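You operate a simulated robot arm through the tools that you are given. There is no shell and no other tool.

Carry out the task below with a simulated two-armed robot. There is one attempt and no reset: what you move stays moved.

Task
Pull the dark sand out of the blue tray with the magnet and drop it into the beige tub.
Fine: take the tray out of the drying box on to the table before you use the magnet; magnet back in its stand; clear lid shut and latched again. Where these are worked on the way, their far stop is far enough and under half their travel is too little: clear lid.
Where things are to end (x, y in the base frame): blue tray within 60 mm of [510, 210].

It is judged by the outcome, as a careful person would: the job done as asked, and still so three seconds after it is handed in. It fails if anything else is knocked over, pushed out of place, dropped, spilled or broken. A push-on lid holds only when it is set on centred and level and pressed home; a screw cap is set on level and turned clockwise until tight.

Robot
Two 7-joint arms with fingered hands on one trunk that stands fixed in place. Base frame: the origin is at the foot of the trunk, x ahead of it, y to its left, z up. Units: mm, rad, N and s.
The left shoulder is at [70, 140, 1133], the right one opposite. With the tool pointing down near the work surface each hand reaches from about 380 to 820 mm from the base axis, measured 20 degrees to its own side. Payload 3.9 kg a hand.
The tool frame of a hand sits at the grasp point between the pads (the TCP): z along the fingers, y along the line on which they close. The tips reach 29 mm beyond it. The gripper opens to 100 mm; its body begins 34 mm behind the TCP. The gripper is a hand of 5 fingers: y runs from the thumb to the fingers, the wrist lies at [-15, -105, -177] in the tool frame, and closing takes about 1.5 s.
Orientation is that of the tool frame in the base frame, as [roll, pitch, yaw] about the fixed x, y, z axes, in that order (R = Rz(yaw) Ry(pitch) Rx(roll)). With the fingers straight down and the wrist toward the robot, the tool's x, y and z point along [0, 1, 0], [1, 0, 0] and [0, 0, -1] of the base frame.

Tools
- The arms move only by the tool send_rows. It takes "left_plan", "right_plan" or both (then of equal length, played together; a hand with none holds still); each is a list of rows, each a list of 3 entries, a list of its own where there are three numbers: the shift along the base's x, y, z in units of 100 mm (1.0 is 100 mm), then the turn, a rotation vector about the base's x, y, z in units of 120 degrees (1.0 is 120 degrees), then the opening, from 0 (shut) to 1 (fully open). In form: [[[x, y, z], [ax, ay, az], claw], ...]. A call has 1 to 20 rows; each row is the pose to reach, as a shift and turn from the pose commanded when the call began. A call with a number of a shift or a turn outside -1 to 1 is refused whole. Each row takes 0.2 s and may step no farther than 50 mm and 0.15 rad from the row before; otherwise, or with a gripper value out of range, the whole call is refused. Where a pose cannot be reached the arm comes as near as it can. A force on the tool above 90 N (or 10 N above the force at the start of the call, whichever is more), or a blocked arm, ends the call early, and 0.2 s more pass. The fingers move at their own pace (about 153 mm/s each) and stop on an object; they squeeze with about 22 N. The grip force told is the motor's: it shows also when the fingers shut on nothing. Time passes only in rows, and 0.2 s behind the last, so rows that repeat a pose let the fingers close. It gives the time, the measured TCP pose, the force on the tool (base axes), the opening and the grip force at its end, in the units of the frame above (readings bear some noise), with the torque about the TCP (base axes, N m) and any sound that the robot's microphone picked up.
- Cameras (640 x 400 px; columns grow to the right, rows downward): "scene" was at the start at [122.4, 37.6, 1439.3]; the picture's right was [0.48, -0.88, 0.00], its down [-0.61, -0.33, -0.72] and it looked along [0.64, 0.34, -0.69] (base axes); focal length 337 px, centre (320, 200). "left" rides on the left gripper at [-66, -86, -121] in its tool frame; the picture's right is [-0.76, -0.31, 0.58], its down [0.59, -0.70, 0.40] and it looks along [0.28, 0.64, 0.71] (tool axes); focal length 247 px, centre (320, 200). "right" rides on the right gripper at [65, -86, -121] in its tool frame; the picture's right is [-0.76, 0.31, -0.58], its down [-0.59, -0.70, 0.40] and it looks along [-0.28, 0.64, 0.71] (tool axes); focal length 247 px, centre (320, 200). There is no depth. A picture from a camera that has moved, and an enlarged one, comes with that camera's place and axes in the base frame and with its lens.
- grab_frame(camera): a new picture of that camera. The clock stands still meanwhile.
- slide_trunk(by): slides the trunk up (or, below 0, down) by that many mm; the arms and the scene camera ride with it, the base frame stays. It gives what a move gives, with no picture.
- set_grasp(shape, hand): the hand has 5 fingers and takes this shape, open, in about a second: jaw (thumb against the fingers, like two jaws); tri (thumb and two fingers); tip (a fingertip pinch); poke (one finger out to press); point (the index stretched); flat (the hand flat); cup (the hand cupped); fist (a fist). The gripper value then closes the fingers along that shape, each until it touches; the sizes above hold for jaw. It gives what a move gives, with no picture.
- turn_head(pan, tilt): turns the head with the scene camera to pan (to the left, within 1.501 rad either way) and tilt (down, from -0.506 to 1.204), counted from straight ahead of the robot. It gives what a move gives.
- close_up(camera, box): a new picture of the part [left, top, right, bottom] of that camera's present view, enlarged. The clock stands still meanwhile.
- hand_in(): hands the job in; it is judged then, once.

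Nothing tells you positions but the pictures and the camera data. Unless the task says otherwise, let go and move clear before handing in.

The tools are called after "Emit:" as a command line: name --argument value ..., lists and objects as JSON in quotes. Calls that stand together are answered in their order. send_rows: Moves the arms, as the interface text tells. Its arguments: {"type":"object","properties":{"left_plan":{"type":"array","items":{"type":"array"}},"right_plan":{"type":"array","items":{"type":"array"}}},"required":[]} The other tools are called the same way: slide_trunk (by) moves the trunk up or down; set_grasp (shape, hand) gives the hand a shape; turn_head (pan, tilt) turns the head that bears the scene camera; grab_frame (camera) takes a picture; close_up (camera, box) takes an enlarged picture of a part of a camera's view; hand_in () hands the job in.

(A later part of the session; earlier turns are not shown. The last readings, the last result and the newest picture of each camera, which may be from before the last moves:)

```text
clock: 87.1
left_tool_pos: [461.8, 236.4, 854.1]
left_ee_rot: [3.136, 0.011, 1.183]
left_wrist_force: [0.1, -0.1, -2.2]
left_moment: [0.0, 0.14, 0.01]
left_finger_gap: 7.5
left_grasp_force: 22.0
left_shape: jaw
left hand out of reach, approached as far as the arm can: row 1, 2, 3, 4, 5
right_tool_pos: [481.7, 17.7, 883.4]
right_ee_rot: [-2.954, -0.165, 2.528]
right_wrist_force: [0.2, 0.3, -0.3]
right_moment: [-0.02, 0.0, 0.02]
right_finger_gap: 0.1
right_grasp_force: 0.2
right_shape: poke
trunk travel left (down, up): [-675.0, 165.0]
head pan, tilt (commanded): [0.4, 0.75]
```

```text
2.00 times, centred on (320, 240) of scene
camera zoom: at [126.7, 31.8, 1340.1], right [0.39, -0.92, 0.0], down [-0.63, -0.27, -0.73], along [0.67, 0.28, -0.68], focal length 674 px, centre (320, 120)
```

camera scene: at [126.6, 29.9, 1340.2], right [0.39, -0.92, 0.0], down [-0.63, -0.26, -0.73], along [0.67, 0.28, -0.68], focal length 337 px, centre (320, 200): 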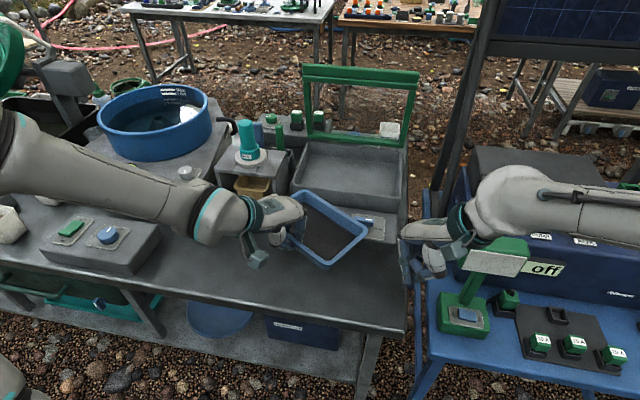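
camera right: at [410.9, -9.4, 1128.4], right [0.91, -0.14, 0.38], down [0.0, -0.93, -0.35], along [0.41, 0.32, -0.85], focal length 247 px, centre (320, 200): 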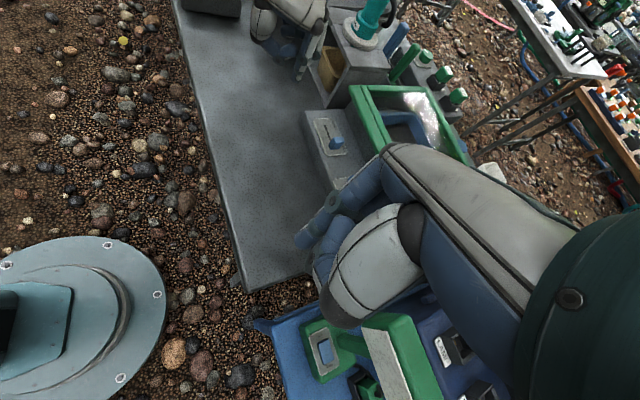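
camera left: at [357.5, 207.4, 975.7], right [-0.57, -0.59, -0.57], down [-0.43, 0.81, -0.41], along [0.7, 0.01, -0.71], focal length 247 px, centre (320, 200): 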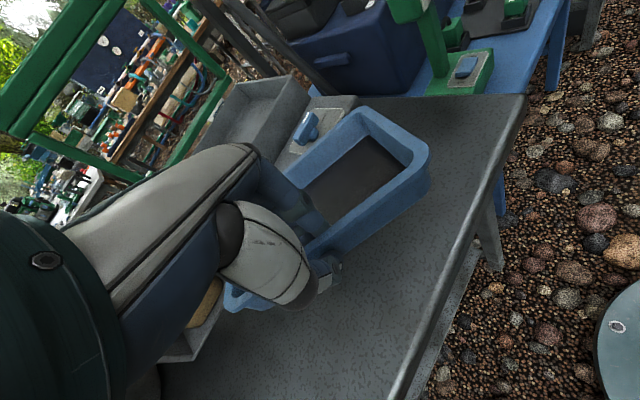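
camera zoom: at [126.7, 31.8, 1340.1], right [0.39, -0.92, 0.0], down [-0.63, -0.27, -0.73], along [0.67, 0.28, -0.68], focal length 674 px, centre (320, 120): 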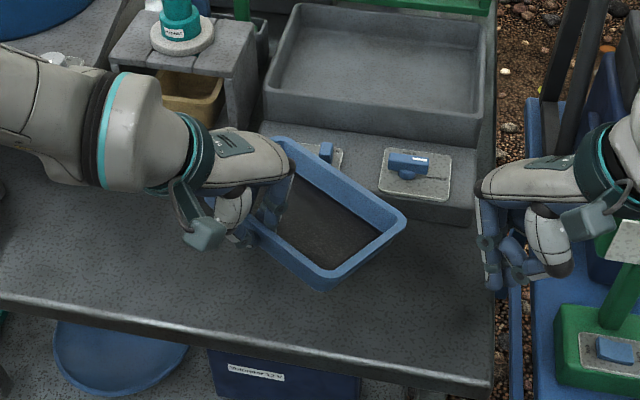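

Emit:
send_rows --left_plan '[[[-0.02, -0.05, -0.1], [0, 0, 0], 0.0], [[-0.04, -0.1, -0.2], [0, 0, 0], 0.0], [[-0.05, -0.15, -0.3], [0, 0, 0], 0.0], [[-0.05, -0.15, -0.4], [0, 0, 0], 0.0], [[-0.05, -0.15, -0.5], [0, 0, 0], 0.0], [[-0.05, -0.15, -0.5], [0, 0, 0], 0.0]]'

Emit:
grab_frame --camera "left"

Emit:
close_up --camera "scene" --box '[200, 140, 440, 340]'

Emit:
grab_frame --camera "right"

```text
clock: 88.5
left_tool_pos: [457.3, 219.6, 802.8]
left_ee_rot: [3.136, 0.009, 1.184]
left_wrist_force: [0.1, 0.0, -1.9]
left_moment: [0.06, 0.11, -0.01]
left_finger_gap: 7.9
left_grasp_force: 22.0
left_shape: jaw
right_tool_pos: [481.3, 17.9, 883.6]
right_ee_rot: [-2.955, -0.165, 2.529]
right_wrist_force: [0.6, -0.1, 0.5]
right_moment: [-0.03, 0.02, -0.03]
right_finger_gap: 0.0
right_grasp_force: 0.1
right_shape: poke
trunk travel left (down, up): [-675.0, 165.0]
head pan, tilt (commanded): [0.4, 0.75]
```

```text
taken
camera left: at [352.5, 191.3, 925.1], right [-0.57, -0.59, -0.57], down [-0.43, 0.81, -0.41], along [0.7, 0.01, -0.71], focal length 247 px, centre (320, 200)
```

left: 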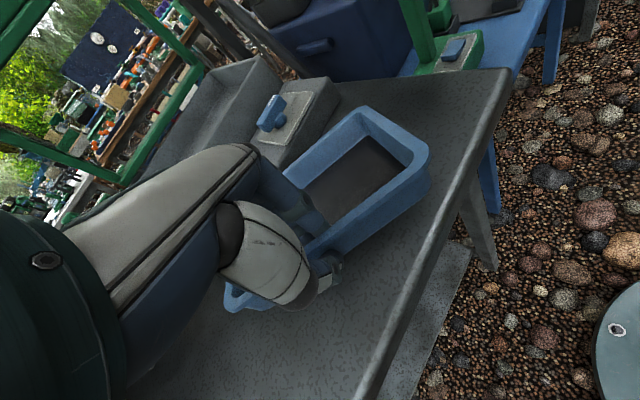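

```text
2.00 times, centred on (320, 240) of scene
camera zoom: at [126.4, 30.6, 1340.2], right [0.39, -0.92, 0.0], down [-0.63, -0.27, -0.73], along [0.67, 0.28, -0.68], focal length 674 px, centre (320, 120)
```

zoom: 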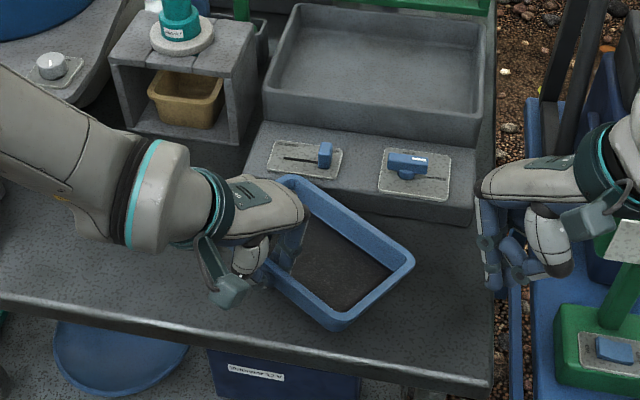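

```text
taken
camera right: at [411.0, -8.9, 1028.1], right [0.91, -0.14, 0.38], down [0.0, -0.94, -0.35], along [0.41, 0.32, -0.85], focal length 247 px, centre (320, 200)
```

right: 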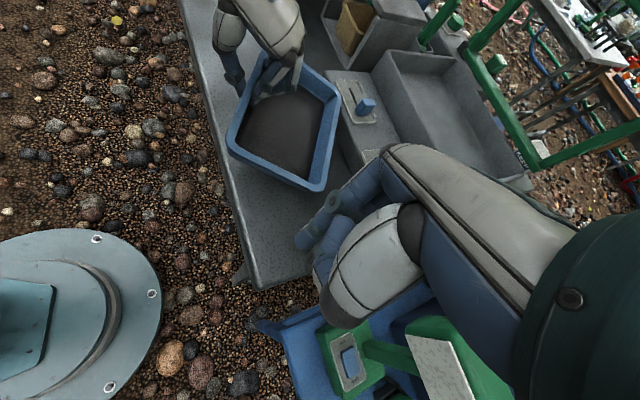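

The tray is over the free strip of table at about (508,204). I'll shift it 6 mm away from the edge and lower it in small steps.

Emit:
send_rows --left_plan '[[[0.03, 0.0, -0.08], [0, 0, 0], 0.0], [[0.06, 0.0, -0.16], [0, 0, 0], 0.0], [[0.06, 0.0, -0.24], [0, 0, 0], 0.0], [[0.06, 0.0, -0.3], [0, 0, 0], 0.0], [[0.06, 0.0, -0.3], [0, 0, 0], 0.0]]'

Emit:
close_up --camera "scene" --box '[240, 200, 420, 340]'

Emit:
close_up --camera "left" --box '[220, 80, 480, 330]'

```text
clock: 89.7
left_tool_pos: [463.8, 219.7, 772.6]
left_ee_rot: [3.136, 0.009, 1.186]
left_wrist_force: [-11.9, -4.4, -1.1]
left_moment: [-0.03, 0.24, 0.04]
left_finger_gap: 7.1
left_grasp_force: 21.9
left_shape: jaw
right_tool_pos: [479.8, 17.5, 883.2]
right_ee_rot: [-2.955, -0.163, 2.531]
right_wrist_force: [-0.4, 0.2, -0.4]
right_moment: [-0.02, 0.01, 0.01]
right_finger_gap: 0.0
right_grasp_force: 0.0
right_shape: poke
trunk travel left (down, up): [-675.0, 165.0]
head pan, tilt (commanded): [0.4, 0.75]
```

```text
2.86 times, centred on (330, 270) of scene
camera zoom: at [124.5, 30.0, 1340.4], right [0.39, -0.92, 0.0], down [-0.63, -0.27, -0.73], along [0.67, 0.28, -0.68], focal length 962 px, centre (291, 0)
```

zoom: 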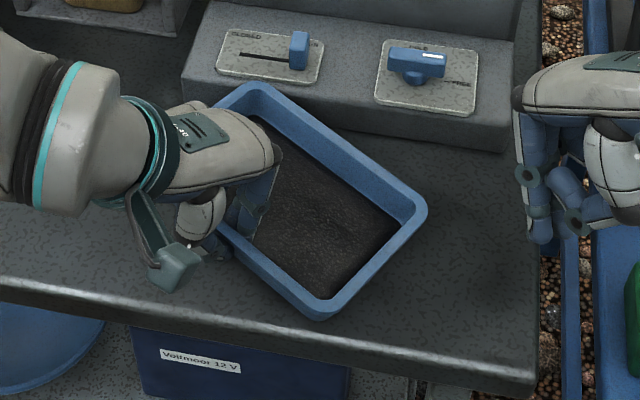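

```text
1.60 times, centred on (350, 205) of left
camera zoom: at [358.2, 191.0, 895.0], right [-0.57, -0.59, -0.57], down [-0.43, 0.81, -0.41], along [0.7, 0.01, -0.71], focal length 395 px, centre (272, 192)
```

zoom: 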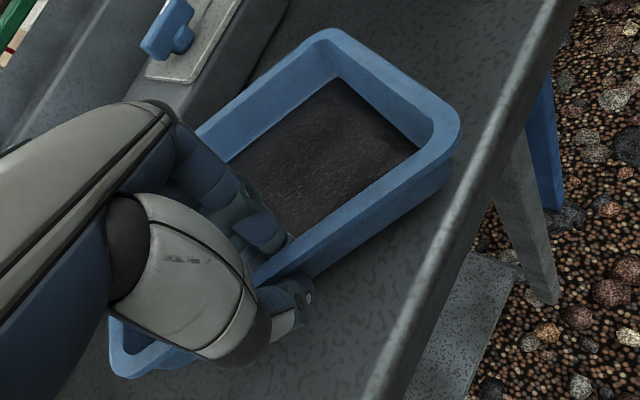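

The far corner is touching the control block (12 N), so I'll back off about 10 mm before lowering on.

Emit:
send_rows --left_plan '[[[-0.06, -0.02, 0.0], [0, 0, 0], 0.0], [[-0.12, -0.04, 0.0], [0, 0, 0], 0.0], [[-0.12, -0.04, 0.0], [0, 0, 0], 0.0]]'

Emit:
close_up --camera "scene" --box '[240, 200, 420, 340]'

```text
clock: 90.5
left_tool_pos: [452.8, 216.6, 773.7]
left_ee_rot: [3.138, 0.009, 1.186]
left_wrist_force: [-0.4, -0.1, -2.0]
left_moment: [-0.03, 0.06, 0.01]
left_finger_gap: 7.1
left_grasp_force: 21.9
left_shape: jaw
right_tool_pos: [481.5, 17.1, 883.9]
right_ee_rot: [-2.955, -0.165, 2.529]
right_wrist_force: [-0.8, 0.2, 0.7]
right_moment: [0.01, -0.02, 0.0]
right_finger_gap: 0.0
right_grasp_force: 0.1
right_shape: poke
trunk travel left (down, up): [-675.0, 165.0]
head pan, tilt (commanded): [0.4, 0.75]
```

```text
2.86 times, centred on (330, 270) of scene
camera zoom: at [126.8, 30.8, 1340.2], right [0.39, -0.92, 0.0], down [-0.63, -0.27, -0.73], along [0.67, 0.28, -0.68], focal length 962 px, centre (291, 0)
```

zoom: 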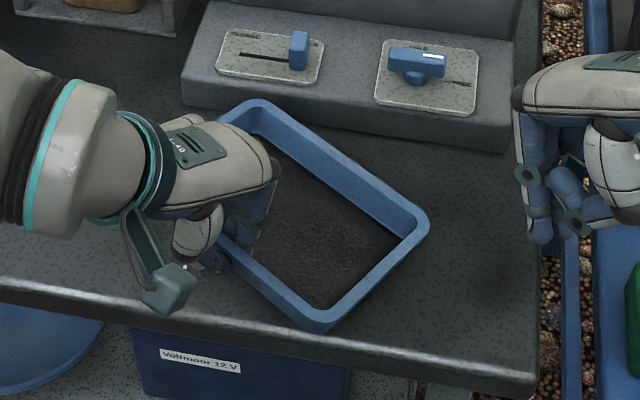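

Emit:
send_rows --left_plan '[[[0, 0, -0.05], [0, 0, 0], 0.0], [[0, 0, -0.1], [0, 0, 0], 0.0], [[0, 0, -0.1], [0, 0, 0], 0.0]]'

Emit:
close_up --camera "scene" --box '[240, 200, 420, 340]'

```text
clock: 91.3
left_tool_pos: [452.0, 215.6, 764.4]
left_ee_rot: [3.136, 0.008, 1.184]
left_wrist_force: [0.7, 0.3, -0.7]
left_moment: [-0.02, 0.01, 0.02]
left_finger_gap: 7.0
left_grasp_force: 21.7
left_shape: jaw
right_tool_pos: [481.8, 17.3, 884.4]
right_ee_rot: [-2.956, -0.165, 2.53]
right_wrist_force: [0.1, -0.2, -0.8]
right_moment: [-0.01, -0.01, 0.03]
right_finger_gap: 0.0
right_grasp_force: 0.1
right_shape: poke
trunk travel left (down, up): [-675.0, 165.0]
head pan, tilt (commanded): [0.4, 0.75]
```

```text
2.86 times, centred on (330, 270) of scene
camera zoom: at [126.4, 30.6, 1340.2], right [0.39, -0.92, 0.0], down [-0.63, -0.27, -0.73], along [0.67, 0.28, -0.68], focal length 962 px, centre (291, 0)
```

zoom: 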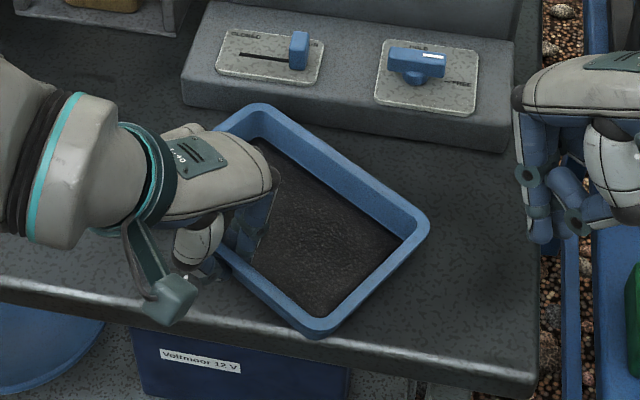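

Emit:
send_rows --left_plan '[[[0, 0, -0.04], [0, 0, 0], 0.0], [[0, 0, -0.08], [0, 0, 0], 0.0], [[0, 0, -0.08], [0, 0, 0], 0.0]]'

Emit:
close_up --camera "scene" --box '[240, 200, 420, 340]'

```text
clock: 92.1
left_tool_pos: [451.1, 216.3, 755.2]
left_ee_rot: [3.137, 0.009, 1.185]
left_wrist_force: [0.2, 0.7, -1.2]
left_moment: [-0.07, 0.02, -0.02]
left_finger_gap: 7.1
left_grasp_force: 22.0
left_shape: jaw
right_tool_pos: [482.3, 17.4, 883.3]
right_ee_rot: [-2.956, -0.165, 2.528]
right_wrist_force: [0.4, 1.0, -0.8]
right_moment: [0.0, -0.05, -0.01]
right_finger_gap: 0.0
right_grasp_force: 0.0
right_shape: poke
trunk travel left (down, up): [-675.0, 165.0]
head pan, tilt (commanded): [0.4, 0.75]
```

```text
2.86 times, centred on (330, 270) of scene
camera zoom: at [126.3, 30.6, 1340.2], right [0.39, -0.92, 0.0], down [-0.63, -0.27, -0.73], along [0.67, 0.28, -0.68], focal length 962 px, centre (291, 0)
```

zoom: 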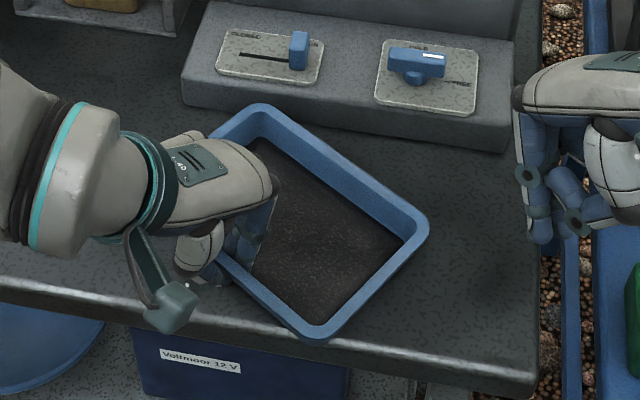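

Emit:
send_rows --left_plan '[[[0, 0, -0.04], [0, 0, 0], 0.0], [[0, 0, -0.08], [0, 0, 0], 0.0], [[0, 0, -0.08], [0, 0, 0], 0.0]]'

Emit:
close_up --camera "left" --box '[220, 80, 480, 330]'

```text
clock: 92.9
left_tool_pos: [451.0, 214.3, 750.6]
left_ee_rot: [3.127, 0.002, 1.184]
left_wrist_force: [-0.9, 2.5, 31.1]
left_moment: [0.02, 0.05, 0.03]
left_finger_gap: 7.9
left_grasp_force: 22.0
left_shape: jaw
right_tool_pos: [479.2, 16.5, 884.6]
right_ee_rot: [-2.958, -0.162, 2.53]
right_wrist_force: [-0.7, -0.6, 0.4]
right_moment: [0.0, 0.0, 0.0]
right_finger_gap: 0.0
right_grasp_force: 0.0
right_shape: poke
trunk travel left (down, up): [-675.0, 165.0]
head pan, tilt (commanded): [0.4, 0.75]
```

```text
1.60 times, centred on (350, 205) of left
camera zoom: at [346.6, 186.9, 871.5], right [-0.56, -0.59, -0.58], down [-0.42, 0.81, -0.41], along [0.71, 0.01, -0.71], focal length 395 px, centre (272, 192)
```

zoom: 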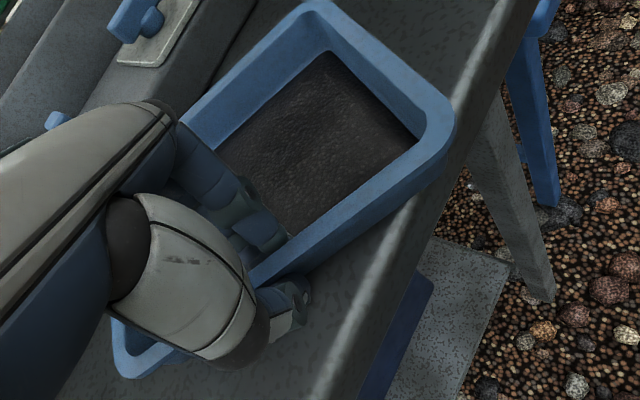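

The tray is down on the table. I'll relieve the pressure, open the jaw and rise straight up.

Emit:
send_rows --left_plan '[[[0, 0, 0.05], [0, 0, 0], 0.0], [[0, 0, 0.05], [0, 0, 0], 0.15], [[0, 0, 0.05], [0, 0, 0], 0.3], [[0, 0, 0.05], [0, 0, 0], 0.42], [[0, 0, 0.05], [0, 0, 0], 0.42], [[0, 0, 0.05], [0, 0, 0], 0.42]]'

Emit:
close_up --camera "left" --box '[220, 80, 480, 330]'

Emit:
close_up --camera "scene" --box '[240, 200, 420, 340]'

```text
clock: 94.3
left_tool_pos: [451.4, 216.6, 751.9]
left_ee_rot: [3.134, 0.007, 1.182]
left_wrist_force: [-1.8, 0.5, 8.8]
left_moment: [-0.12, -0.15, -0.04]
left_finger_gap: 40.5
left_grasp_force: 0.0
left_shape: jaw
right_tool_pos: [481.0, 17.3, 884.8]
right_ee_rot: [-2.955, -0.162, 2.531]
right_wrist_force: [-0.2, -0.8, 0.8]
right_moment: [0.02, -0.02, 0.03]
right_finger_gap: 0.0
right_grasp_force: 0.0
right_shape: poke
trunk travel left (down, up): [-675.0, 165.0]
head pan, tilt (commanded): [0.4, 0.75]
```

```text
1.60 times, centred on (350, 205) of left
camera zoom: at [346.4, 187.6, 874.3], right [-0.57, -0.59, -0.57], down [-0.43, 0.81, -0.41], along [0.7, 0.01, -0.71], focal length 395 px, centre (272, 192)
```

zoom: 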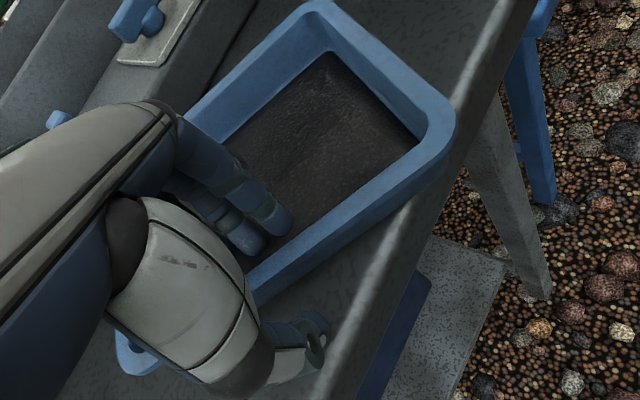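

```text
2.86 times, centred on (330, 270) of scene
camera zoom: at [124.8, 30.1, 1340.4], right [0.39, -0.92, 0.0], down [-0.63, -0.27, -0.73], along [0.67, 0.28, -0.68], focal length 962 px, centre (291, 0)
```

zoom: 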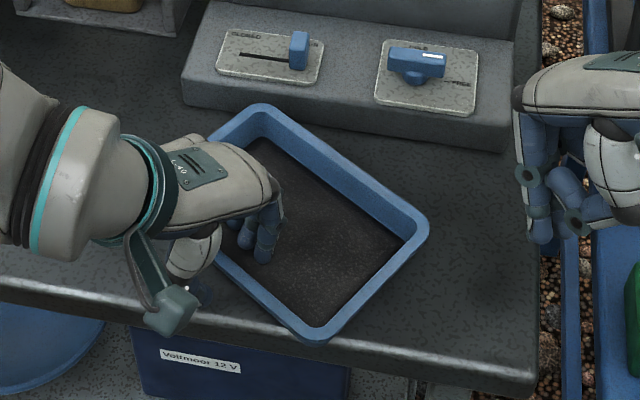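

Emit:
send_rows --left_plan '[[[0, 0, 0.15], [0, 0, 0], 0.42], [[0, 0, 0.4], [0, 0, 0], 0.42], [[0, 0, 0.7], [0, 0, 0], 0.42], [[0, 0, 1.0], [0, 0, 0], 0.42]]'

Emit:
send_rows --left_plan '[[[-0.1, 0.3, 0.3], [0, 0, 0], 0.6], [[-0.1, 0.6, 0.6], [0, 0, 0], 0.8], [[-0.1, 0.9, 0.8], [0, 0, 0], 1.0], [[-0.1, 1.0, 1.0], [0, 0, 0], 1.0]]'

Emit:
grab_frame --camera "scene"

Emit:
grab_frame --camera "right"

```text
clock: 95.3
left_tool_pos: [450.4, 215.2, 852.5]
left_ee_rot: [3.137, 0.009, 1.185]
left_wrist_force: [-0.5, -0.4, 0.5]
left_moment: [-0.02, -0.01, 0.0]
left_finger_gap: 41.7
left_grasp_force: 0.1
left_shape: jaw
right_tool_pos: [481.5, 16.7, 884.0]
right_ee_rot: [-2.955, -0.162, 2.531]
right_wrist_force: [0.1, 0.6, 0.1]
right_moment: [0.03, -0.06, -0.02]
right_finger_gap: 0.0
right_grasp_force: 0.0
right_shape: poke
trunk travel left (down, up): [-675.0, 165.0]
head pan, tilt (commanded): [0.4, 0.75]
```

```text
clock: 96.3
left_tool_pos: [519.4, 300.4, 908.1]
left_ee_rot: [3.137, 0.007, 1.182]
left_wrist_force: [-1.0, 0.0, -0.2]
left_moment: [-0.01, 0.03, -0.01]
left_finger_gap: 100.0
left_grasp_force: 0.1
left_shape: jaw
left hand out of reach, approached as far as the arm can: row 1, 2, 3, 4
right_tool_pos: [482.5, 16.2, 883.2]
right_ee_rot: [-2.956, -0.164, 2.53]
right_wrist_force: [1.1, 0.3, 0.5]
right_moment: [0.02, -0.01, -0.01]
right_finger_gap: 0.0
right_grasp_force: 0.0
right_shape: poke
trunk travel left (down, up): [-675.0, 165.0]
head pan, tilt (commanded): [0.4, 0.75]
```

```text
taken
camera scene: at [126.0, 29.8, 1340.2], right [0.39, -0.92, 0.0], down [-0.63, -0.27, -0.73], along [0.67, 0.28, -0.68], focal length 337 px, centre (320, 200)
```

scene: 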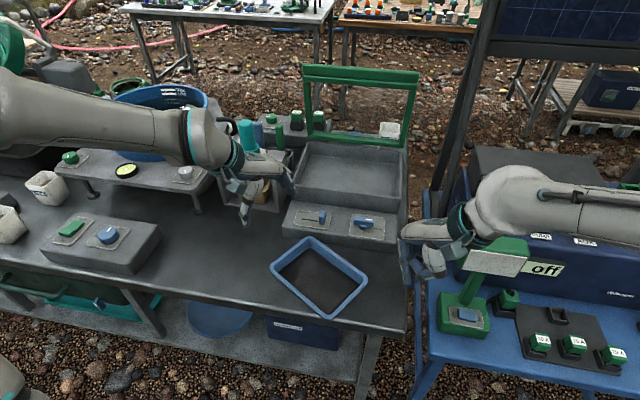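

```text
taken
camera right: at [410.7, -9.4, 1028.2], right [0.91, -0.14, 0.38], down [0.0, -0.94, -0.35], along [0.41, 0.32, -0.85], focal length 247 px, centre (320, 200)
```

right: 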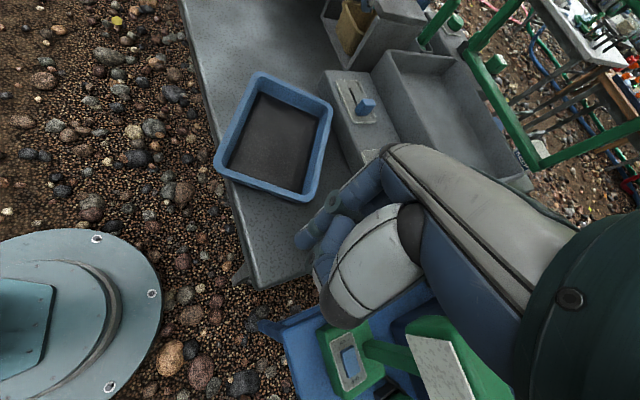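

The tray now rests on the table centred at about (509,206). Next is the magnet; I'll bring the left hand up toward it and take a close look.

Emit:
send_rows --left_plan '[[[0.1, 0.1, 0.25], [0, 0, 0.03], 1], [[0.2, 0.2, 0.5], [0, 0, 0.06], 1], [[0.35, 0.3, 0.7], [0, 0, 0.09], 1], [[0.5, 0.4, 0.9], [0, 0, 0.12], 1], [[0.65, 0.5, 1.0], [0, 0, 0.15], 1], [[0.65, 0.5, 1.0], [0, 0, 0.15], 1]]'

Emit:
grab_frame --camera "left"

Emit:
grab_frame --camera "scene"

```text
clock: 97.7
left_tool_pos: [582.5, 354.2, 1007.3]
left_ee_rot: [3.137, 0.009, 1.499]
left_wrist_force: [0.5, 0.3, -0.3]
left_moment: [0.07, 0.01, -0.01]
left_finger_gap: 100.0
left_grasp_force: 0.1
left_shape: jaw
left hand out of reach, approached as far as the arm can: row 1, 2, 3
right_tool_pos: [481.2, 17.7, 883.7]
right_ee_rot: [-2.955, -0.165, 2.529]
right_wrist_force: [-0.1, 0.0, -0.1]
right_moment: [0.01, -0.03, 0.0]
right_finger_gap: 0.2
right_grasp_force: 0.1
right_shape: poke
trunk travel left (down, up): [-675.0, 165.0]
head pan, tilt (commanded): [0.4, 0.75]
```

```text
taken
camera left: at [491.4, 295.4, 1129.0], right [-0.36, -0.74, -0.57], down [-0.66, 0.63, -0.41], along [0.66, 0.23, -0.71], focal length 247 px, centre (320, 200)
```

left: 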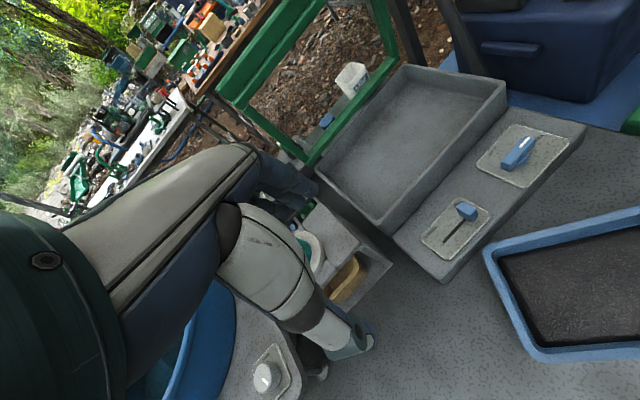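

```text
taken
camera scene: at [125.8, 30.6, 1340.3], right [0.39, -0.92, 0.0], down [-0.63, -0.27, -0.73], along [0.67, 0.28, -0.68], focal length 337 px, centre (320, 200)
```

scene: 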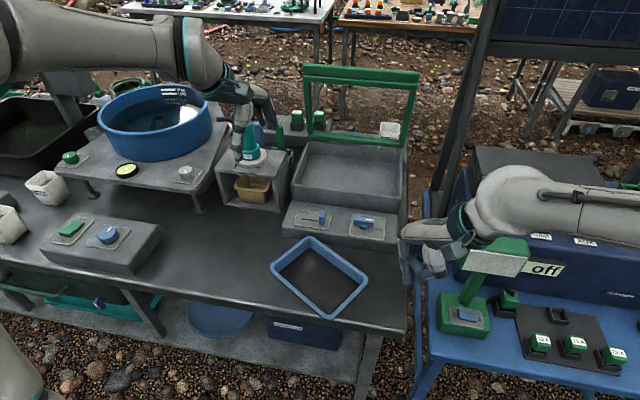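

Emit:
close_up --camera "scene" --box '[200, 100, 310, 220]'

Emit:
close_up --camera "right" --box '[300, 0, 480, 120]'

Emit:
close_up --camera "left" --box '[260, 190, 410, 320]'

```text
3.33 times, centred on (255, 160) of scene
camera zoom: at [125.8, 30.6, 1340.3], right [0.39, -0.92, 0.0], down [-0.63, -0.27, -0.73], along [0.67, 0.28, -0.68], focal length 1123 px, centre (537, 333)
```

zoom: 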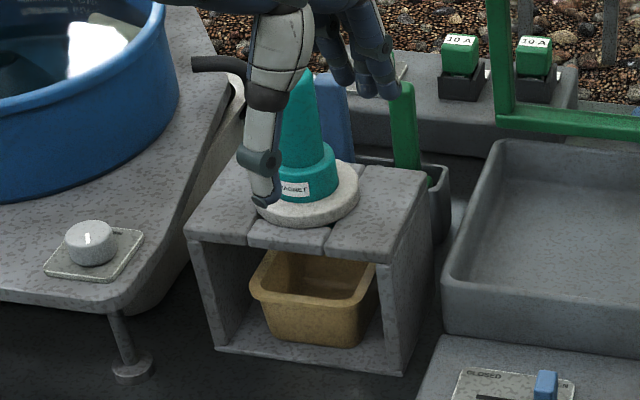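

```text
3.33 times, centred on (390, 60) of right
camera zoom: at [410.6, -8.9, 1028.3], right [0.91, -0.14, 0.38], down [0.0, -0.94, -0.35], along [0.41, 0.32, -0.85], focal length 823 px, centre (87, 667)
```

zoom: 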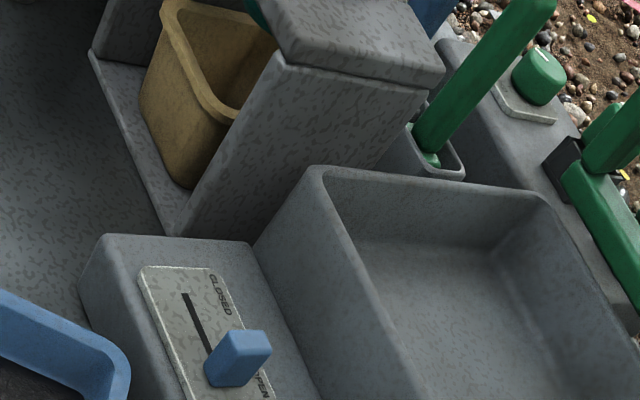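

```text
3.08 times, centred on (335, 255) of left
camera zoom: at [491.4, 295.4, 1129.0], right [-0.36, -0.74, -0.57], down [-0.66, 0.63, -0.41], along [0.66, 0.23, -0.71], focal length 760 px, centre (274, 31)
```

zoom: 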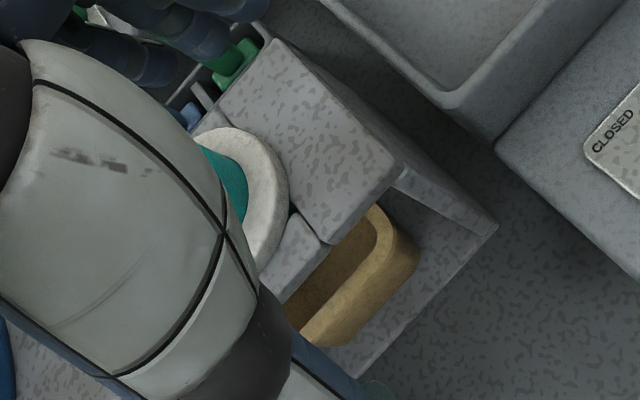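

I'll raise the right hand so its camera can see the magnet from the side, and shift the left hand left so the magnet isn't hidden.

Emit:
send_rows --right_plan '[[[0, 0.1, 0.25], [0, 0, 0], 1], [[0, 0.2, 0.5], [0, 0, 0], 1], [[0, 0.3, 0.75], [0, 0, 0], 1], [[0, 0.4, 1.0], [0, 0, 0], 1], [[0, 0.4, 1.0], [0, 0, 0], 1]]' --left_plan '[[[-0.1, 0.1, 0.05], [0, 0, 0], 1], [[-0.2, 0.3, 0.05], [0, 0, 0], 1], [[-0.3, 0.5, 0.05], [0, 0, 0], 1], [[-0.3, 0.7, 0.05], [0, 0, 0], 1], [[-0.3, 0.8, 0.05], [0, 0, 0], 1]]'

Emit:
grab_frame --camera "right"

Emit:
grab_frame --camera "left"

Emit:
grab_frame --camera "scene"

```text
clock: 98.9
left_tool_pos: [558.3, 433.9, 1010.4]
left_ee_rot: [3.137, 0.008, 1.496]
left_wrist_force: [0.6, -0.3, -0.1]
left_moment: [-0.03, 0.0, -0.01]
left_finger_gap: 100.0
left_grasp_force: 0.0
left_shape: jaw
left hand out of reach, approached as far as the arm can: row 2, 3, 4, 5
right_tool_pos: [483.0, 57.7, 983.1]
right_ee_rot: [-2.954, -0.167, 2.528]
right_wrist_force: [0.5, 0.5, -0.3]
right_moment: [-0.02, 0.04, 0.02]
right_finger_gap: 0.0
right_grasp_force: 0.0
right_shape: poke
trunk travel left (down, up): [-675.0, 165.0]
head pan, tilt (commanded): [0.4, 0.75]
```

```text
taken
camera right: at [411.7, 30.5, 1128.5], right [0.91, -0.14, 0.38], down [0.0, -0.94, -0.35], along [0.41, 0.32, -0.85], focal length 247 px, centre (320, 200)
```

right: 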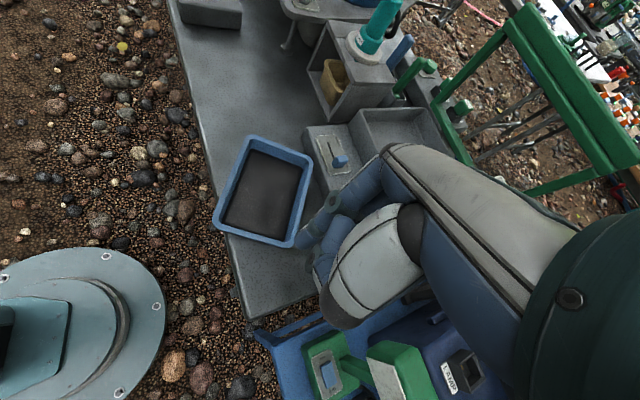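

```text
taken
camera left: at [467.5, 375.7, 1132.1], right [-0.36, -0.74, -0.57], down [-0.66, 0.64, -0.41], along [0.66, 0.23, -0.71], focal length 247 px, centre (320, 200)
```

left: 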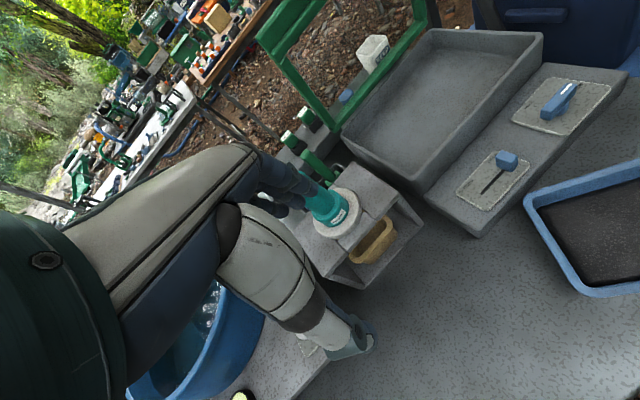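

```text
taken
camera scene: at [126.9, 30.4, 1340.2], right [0.39, -0.92, 0.0], down [-0.63, -0.27, -0.73], along [0.67, 0.28, -0.68], focal length 337 px, centre (320, 200)
```

scene: 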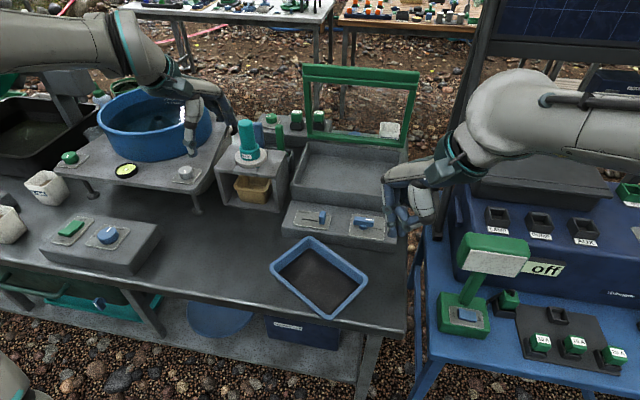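

Both hand cameras now see the magnet; I'll zoom in with each to locate it precisely.

Emit:
close_up --camera "right" --box '[300, 0, 440, 130]'

Emit:
close_up --camera "left" --box '[270, 150, 430, 290]'

Emit:
close_up --camera "scene" --box '[200, 110, 310, 220]'

```text
3.08 times, centred on (370, 65) of right
camera zoom: at [411.7, 30.5, 1128.5], right [0.91, -0.14, 0.38], down [0.0, -0.94, -0.35], along [0.41, 0.32, -0.85], focal length 760 px, centre (166, 615)
```

zoom: 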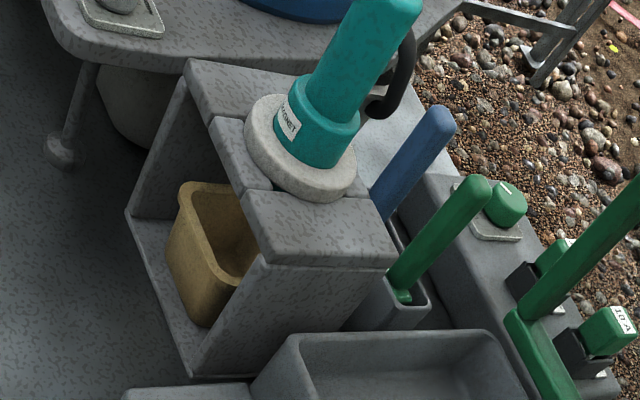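

```text
2.86 times, centred on (350, 220) of left
camera zoom: at [467.5, 375.7, 1132.1], right [-0.36, -0.74, -0.57], down [-0.66, 0.64, -0.41], along [0.66, 0.23, -0.71], focal length 706 px, centre (234, 143)
```

zoom: 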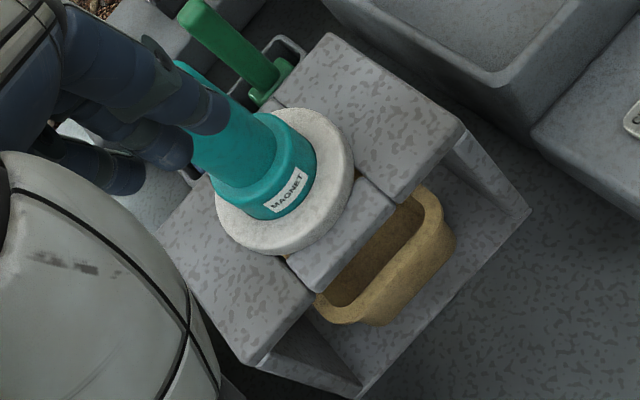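

```text
3.64 times, centred on (255, 165) of scene
camera zoom: at [126.9, 30.4, 1340.2], right [0.39, -0.92, 0.0], down [-0.63, -0.27, -0.73], along [0.67, 0.28, -0.68], focal length 1225 px, centre (556, 327)
```

zoom: 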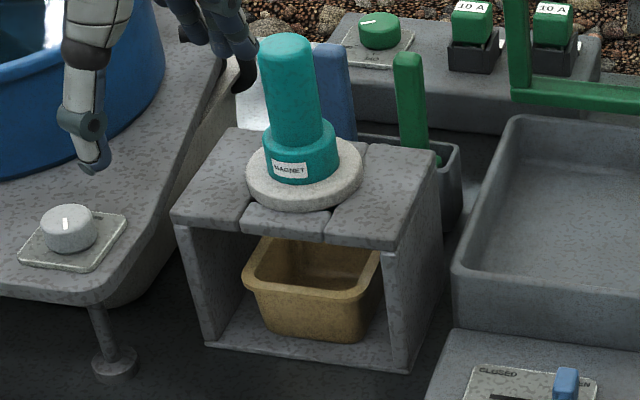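

The magnet axis is at about (688,453): ring top z≈848, collar to ≈875, handle top ≈942. I'll move the open left jaw above it.

Emit:
send_rows --left_plan '[[[0.2, 0.03, 0.05], [0, 0, 0.01], 1], [[0.4, 0.06, 0.1], [0, 0, 0.02], 1], [[0.6, 0.09, 0.1], [0, 0, 0.03], 1], [[0.8, 0.12, 0.1], [0, 0, 0.04], 1], [[0.95, 0.15, 0.1], [0, 0, 0.05], 1], [[0.95, 0.15, 0.1], [0, 0, 0.05], 1]]'

Emit:
close_up --camera "right" --box '[280, 0, 480, 130]'

Emit:
grab_frame --camera "left"

Emit:
close_up --camera "scene" --box '[180, 60, 340, 220]'

```text
clock: 100.3
left_tool_pos: [653.5, 449.1, 1021.3]
left_ee_rot: [3.137, 0.009, 1.604]
left_wrist_force: [0.2, 0.2, -0.6]
left_moment: [-0.01, 0.01, 0.0]
left_finger_gap: 99.8
left_grasp_force: 0.1
left_shape: jaw
right_tool_pos: [482.2, 57.4, 984.9]
right_ee_rot: [-2.956, -0.166, 2.529]
right_wrist_force: [0.3, 0.6, -0.1]
right_moment: [0.02, 0.0, 0.0]
right_finger_gap: 0.1
right_grasp_force: 0.1
right_shape: poke
trunk travel left (down, up): [-675.0, 165.0]
head pan, tilt (commanded): [0.4, 0.75]
```

```text
3.08 times, centred on (380, 65) of right
camera zoom: at [411.1, 30.5, 1128.5], right [0.91, -0.14, 0.38], down [0.0, -0.94, -0.35], along [0.41, 0.32, -0.85], focal length 760 px, centre (135, 615)
```

zoom: 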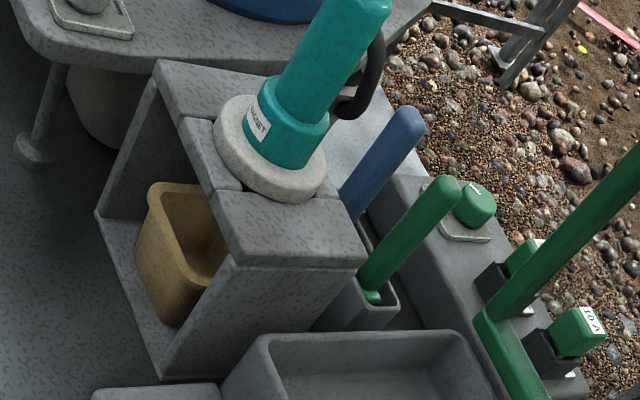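

```text
taken
camera left: at [567.8, 381.8, 1143.8], right [-0.28, -0.77, -0.57], down [-0.72, 0.56, -0.41], along [0.64, 0.3, -0.71], focal length 247 px, centre (320, 200)
```

left: 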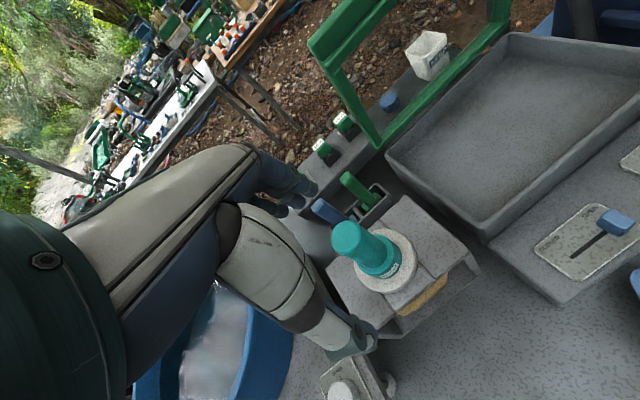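

```text
2.50 times, centred on (260, 140) of scene
camera zoom: at [126.0, 30.4, 1340.3], right [0.39, -0.92, 0.0], down [-0.63, -0.27, -0.73], along [0.67, 0.28, -0.68], focal length 842 px, centre (470, 350)
```

zoom: 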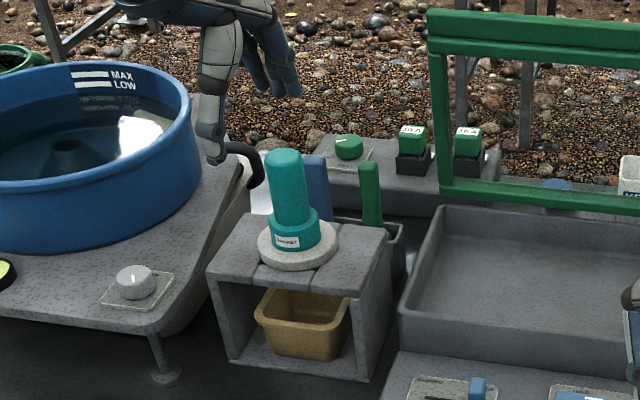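

Emit:
send_rows --left_plan '[[[0.2, 0.02, 0], [0, 0, 0], 1], [[0.345, 0.045, 0], [0, 0, 0], 1], [[0.345, 0.045, -0.2], [0, 0, 0], 1], [[0.345, 0.045, -0.4], [0, 0, 0], 1], [[0.345, 0.045, -0.6], [0, 0, 0], 1], [[0.345, 0.045, -0.6], [0, 0, 0], 1]]'

Emit:
grab_frame --camera "left"

Emit:
close_up --camera "scene" --box '[180, 60, 340, 220]'

Emit:
close_up --camera "right" --box '[280, 0, 480, 130]'

```text
clock: 101.7
left_tool_pos: [687.4, 454.0, 961.2]
left_ee_rot: [3.136, 0.008, 1.603]
left_wrist_force: [-0.4, 0.8, 0.5]
left_moment: [0.03, -0.01, 0.03]
left_finger_gap: 100.1
left_grasp_force: 0.1
left_shape: jaw
right_tool_pos: [482.1, 56.6, 984.9]
right_ee_rot: [-2.956, -0.165, 2.53]
right_wrist_force: [-0.6, 0.7, 0.1]
right_moment: [-0.01, 0.0, 0.0]
right_finger_gap: 0.0
right_grasp_force: 0.1
right_shape: poke
trunk travel left (down, up): [-675.0, 165.0]
head pan, tilt (commanded): [0.4, 0.75]
```

```text
taken
camera left: at [602.7, 386.4, 1083.3], right [-0.28, -0.77, -0.57], down [-0.72, 0.56, -0.41], along [0.64, 0.3, -0.71], focal length 247 px, centre (320, 200)
```

left: 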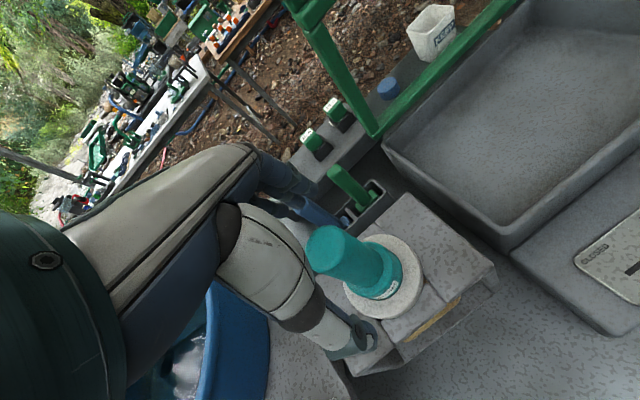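

```text
2.50 times, centred on (260, 140) of scene
camera zoom: at [126.2, 30.3, 1340.2], right [0.39, -0.92, 0.0], down [-0.63, -0.27, -0.73], along [0.67, 0.28, -0.68], focal length 842 px, centre (470, 350)
```

zoom: 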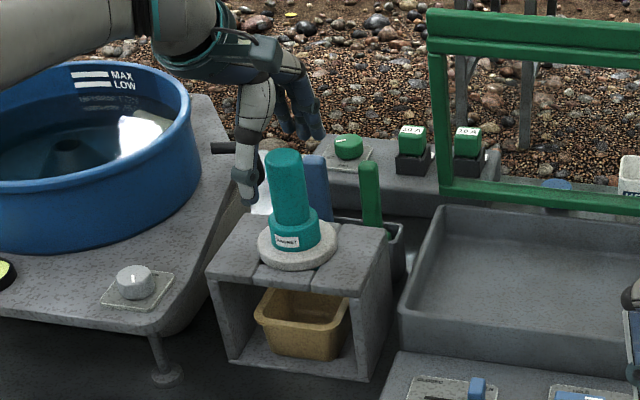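

```text
3.08 times, centred on (380, 65) of right
camera zoom: at [411.2, 30.3, 1128.5], right [0.91, -0.14, 0.38], down [0.0, -0.94, -0.35], along [0.41, 0.32, -0.85], focal length 760 px, centre (135, 615)
```

zoom: 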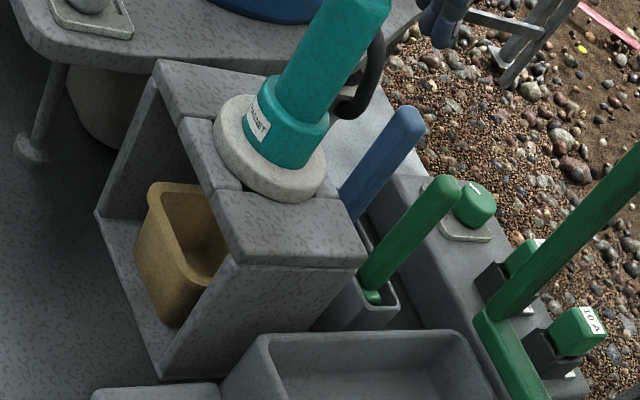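

The magnet sits centred between thumb and fingers. I'll lower to grip height and close.

Emit:
send_rows --left_plan '[[[0, 0, -0.15], [0, 0, 0], 1], [[0, 0, -0.3], [0, 0, 0], 1], [[0, 0, -0.43], [0, 0, 0], 1], [[0, 0, -0.43], [0, 0, 0], 0.7], [[0, 0, -0.43], [0, 0, 0], 0.4], [[0, 0, -0.43], [0, 0, 0], 0.1], [[0, 0, -0.43], [0, 0, 0], 0.0], [[0, 0, -0.43], [0, 0, 0], 0.0], [[0, 0, -0.43], [0, 0, 0], 0.0]]'

Emit:
grab_frame --camera "left"

Emit:
close_up --camera "scene" --box '[180, 60, 340, 220]'

```text
clock: 103.7
left_tool_pos: [685.6, 455.7, 918.5]
left_ee_rot: [3.137, 0.01, 1.603]
left_wrist_force: [-0.7, 0.5, 0.7]
left_moment: [-0.01, 0.03, 0.01]
left_finger_gap: 25.9
left_grasp_force: 22.0
left_shape: jaw
right_tool_pos: [482.2, 56.4, 984.0]
right_ee_rot: [-2.955, -0.164, 2.531]
right_wrist_force: [0.2, -0.6, -0.2]
right_moment: [0.02, 0.0, 0.01]
right_finger_gap: 0.0
right_grasp_force: 0.0
right_shape: poke
trunk travel left (down, up): [-675.0, 165.0]
head pan, tilt (commanded): [0.4, 0.75]
```

```text
taken
camera left: at [602.1, 386.9, 1040.6], right [-0.28, -0.77, -0.57], down [-0.72, 0.56, -0.41], along [0.64, 0.3, -0.71], focal length 247 px, centre (320, 200)
```

left: 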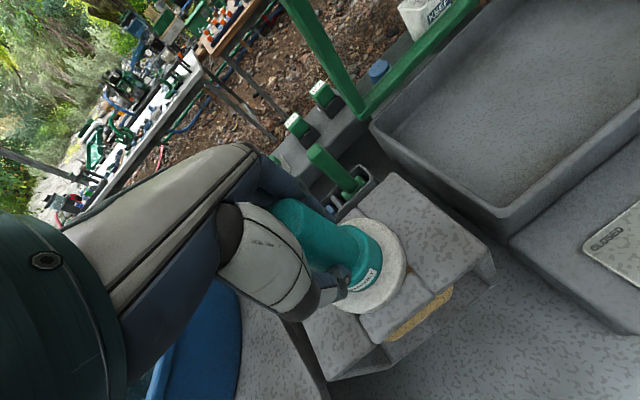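

```text
2.50 times, centred on (260, 140) of scene
camera zoom: at [126.3, 30.7, 1340.2], right [0.39, -0.92, 0.0], down [-0.63, -0.27, -0.73], along [0.67, 0.28, -0.68], focal length 842 px, centre (470, 350)
```

zoom: 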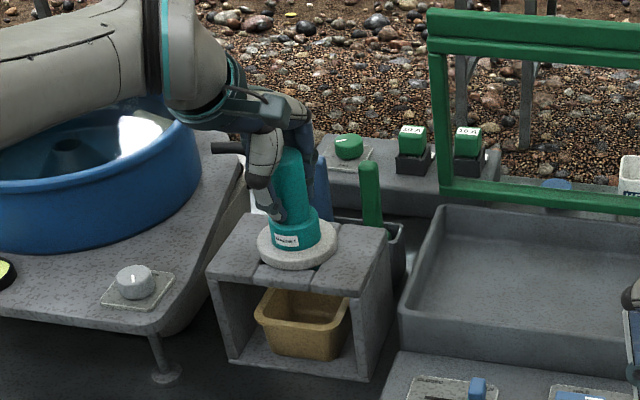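

The handle is gripped. I'll lift slightly and see what comes up with it.

Emit:
send_rows --left_plan '[[[0, 0, 0.05], [0, 0, 0], 0.0], [[0, 0, 0.1], [0, 0, 0], 0.0], [[0, 0, 0.2], [0, 0, 0], 0.0], [[0, 0, 0.2], [0, 0, 0], 0.0]]'

Emit:
close_up --camera "scene" --box '[200, 90, 310, 200]'

Emit:
close_up --camera "left" --box '[260, 170, 460, 350]'

Emit:
close_up --camera "right" --box '[300, 0, 440, 130]'

```text
clock: 104.7
left_tool_pos: [687.2, 454.5, 938.7]
left_ee_rot: [3.137, 0.008, 1.605]
left_wrist_force: [-0.8, 0.8, -2.5]
left_moment: [-0.02, 0.01, -0.01]
left_finger_gap: 25.6
left_grasp_force: 21.6
left_shape: jaw
right_tool_pos: [483.0, 56.9, 984.3]
right_ee_rot: [-2.953, -0.164, 2.529]
right_wrist_force: [0.5, 0.3, 0.6]
right_moment: [-0.03, -0.01, -0.03]
right_finger_gap: 0.0
right_grasp_force: 0.0
right_shape: poke
trunk travel left (down, up): [-675.0, 165.0]
head pan, tilt (commanded): [0.4, 0.75]
```

```text
3.64 times, centred on (255, 145) of scene
camera zoom: at [126.9, 30.9, 1340.1], right [0.39, -0.92, 0.0], down [-0.63, -0.27, -0.73], along [0.67, 0.28, -0.68], focal length 1225 px, centre (556, 400)
```

zoom: 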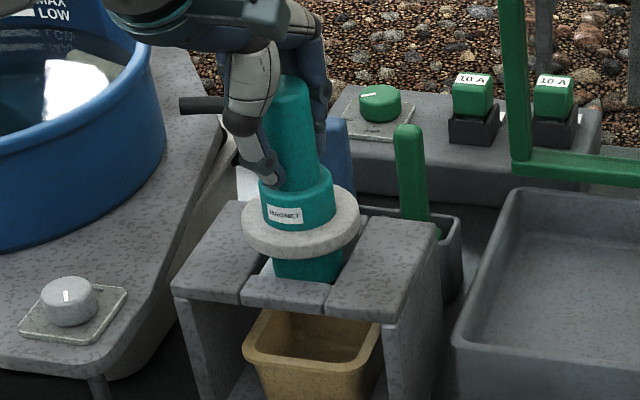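

```text
2.22 times, centred on (360, 260) of left
camera zoom: at [602.9, 387.1, 1060.3], right [-0.28, -0.77, -0.57], down [-0.72, 0.56, -0.41], along [0.64, 0.3, -0.71], focal length 549 px, centre (231, 67)
```

zoom: 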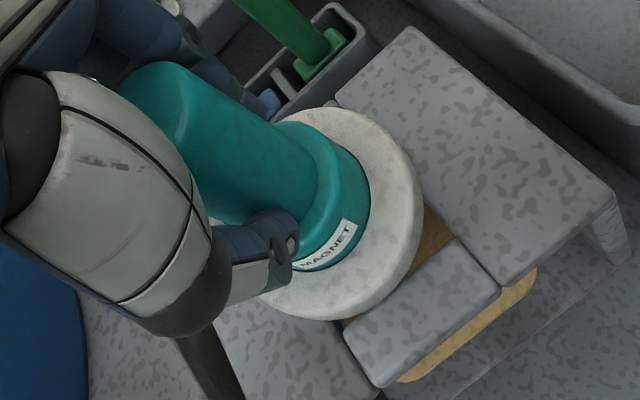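

```text
3.08 times, centred on (370, 65) of right
camera zoom: at [411.8, 30.9, 1128.2], right [0.91, -0.14, 0.38], down [0.0, -0.94, -0.35], along [0.41, 0.32, -0.85], focal length 760 px, centre (166, 615)
```

zoom: 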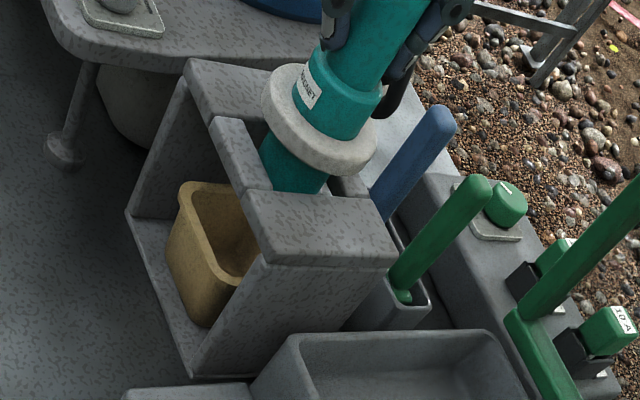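

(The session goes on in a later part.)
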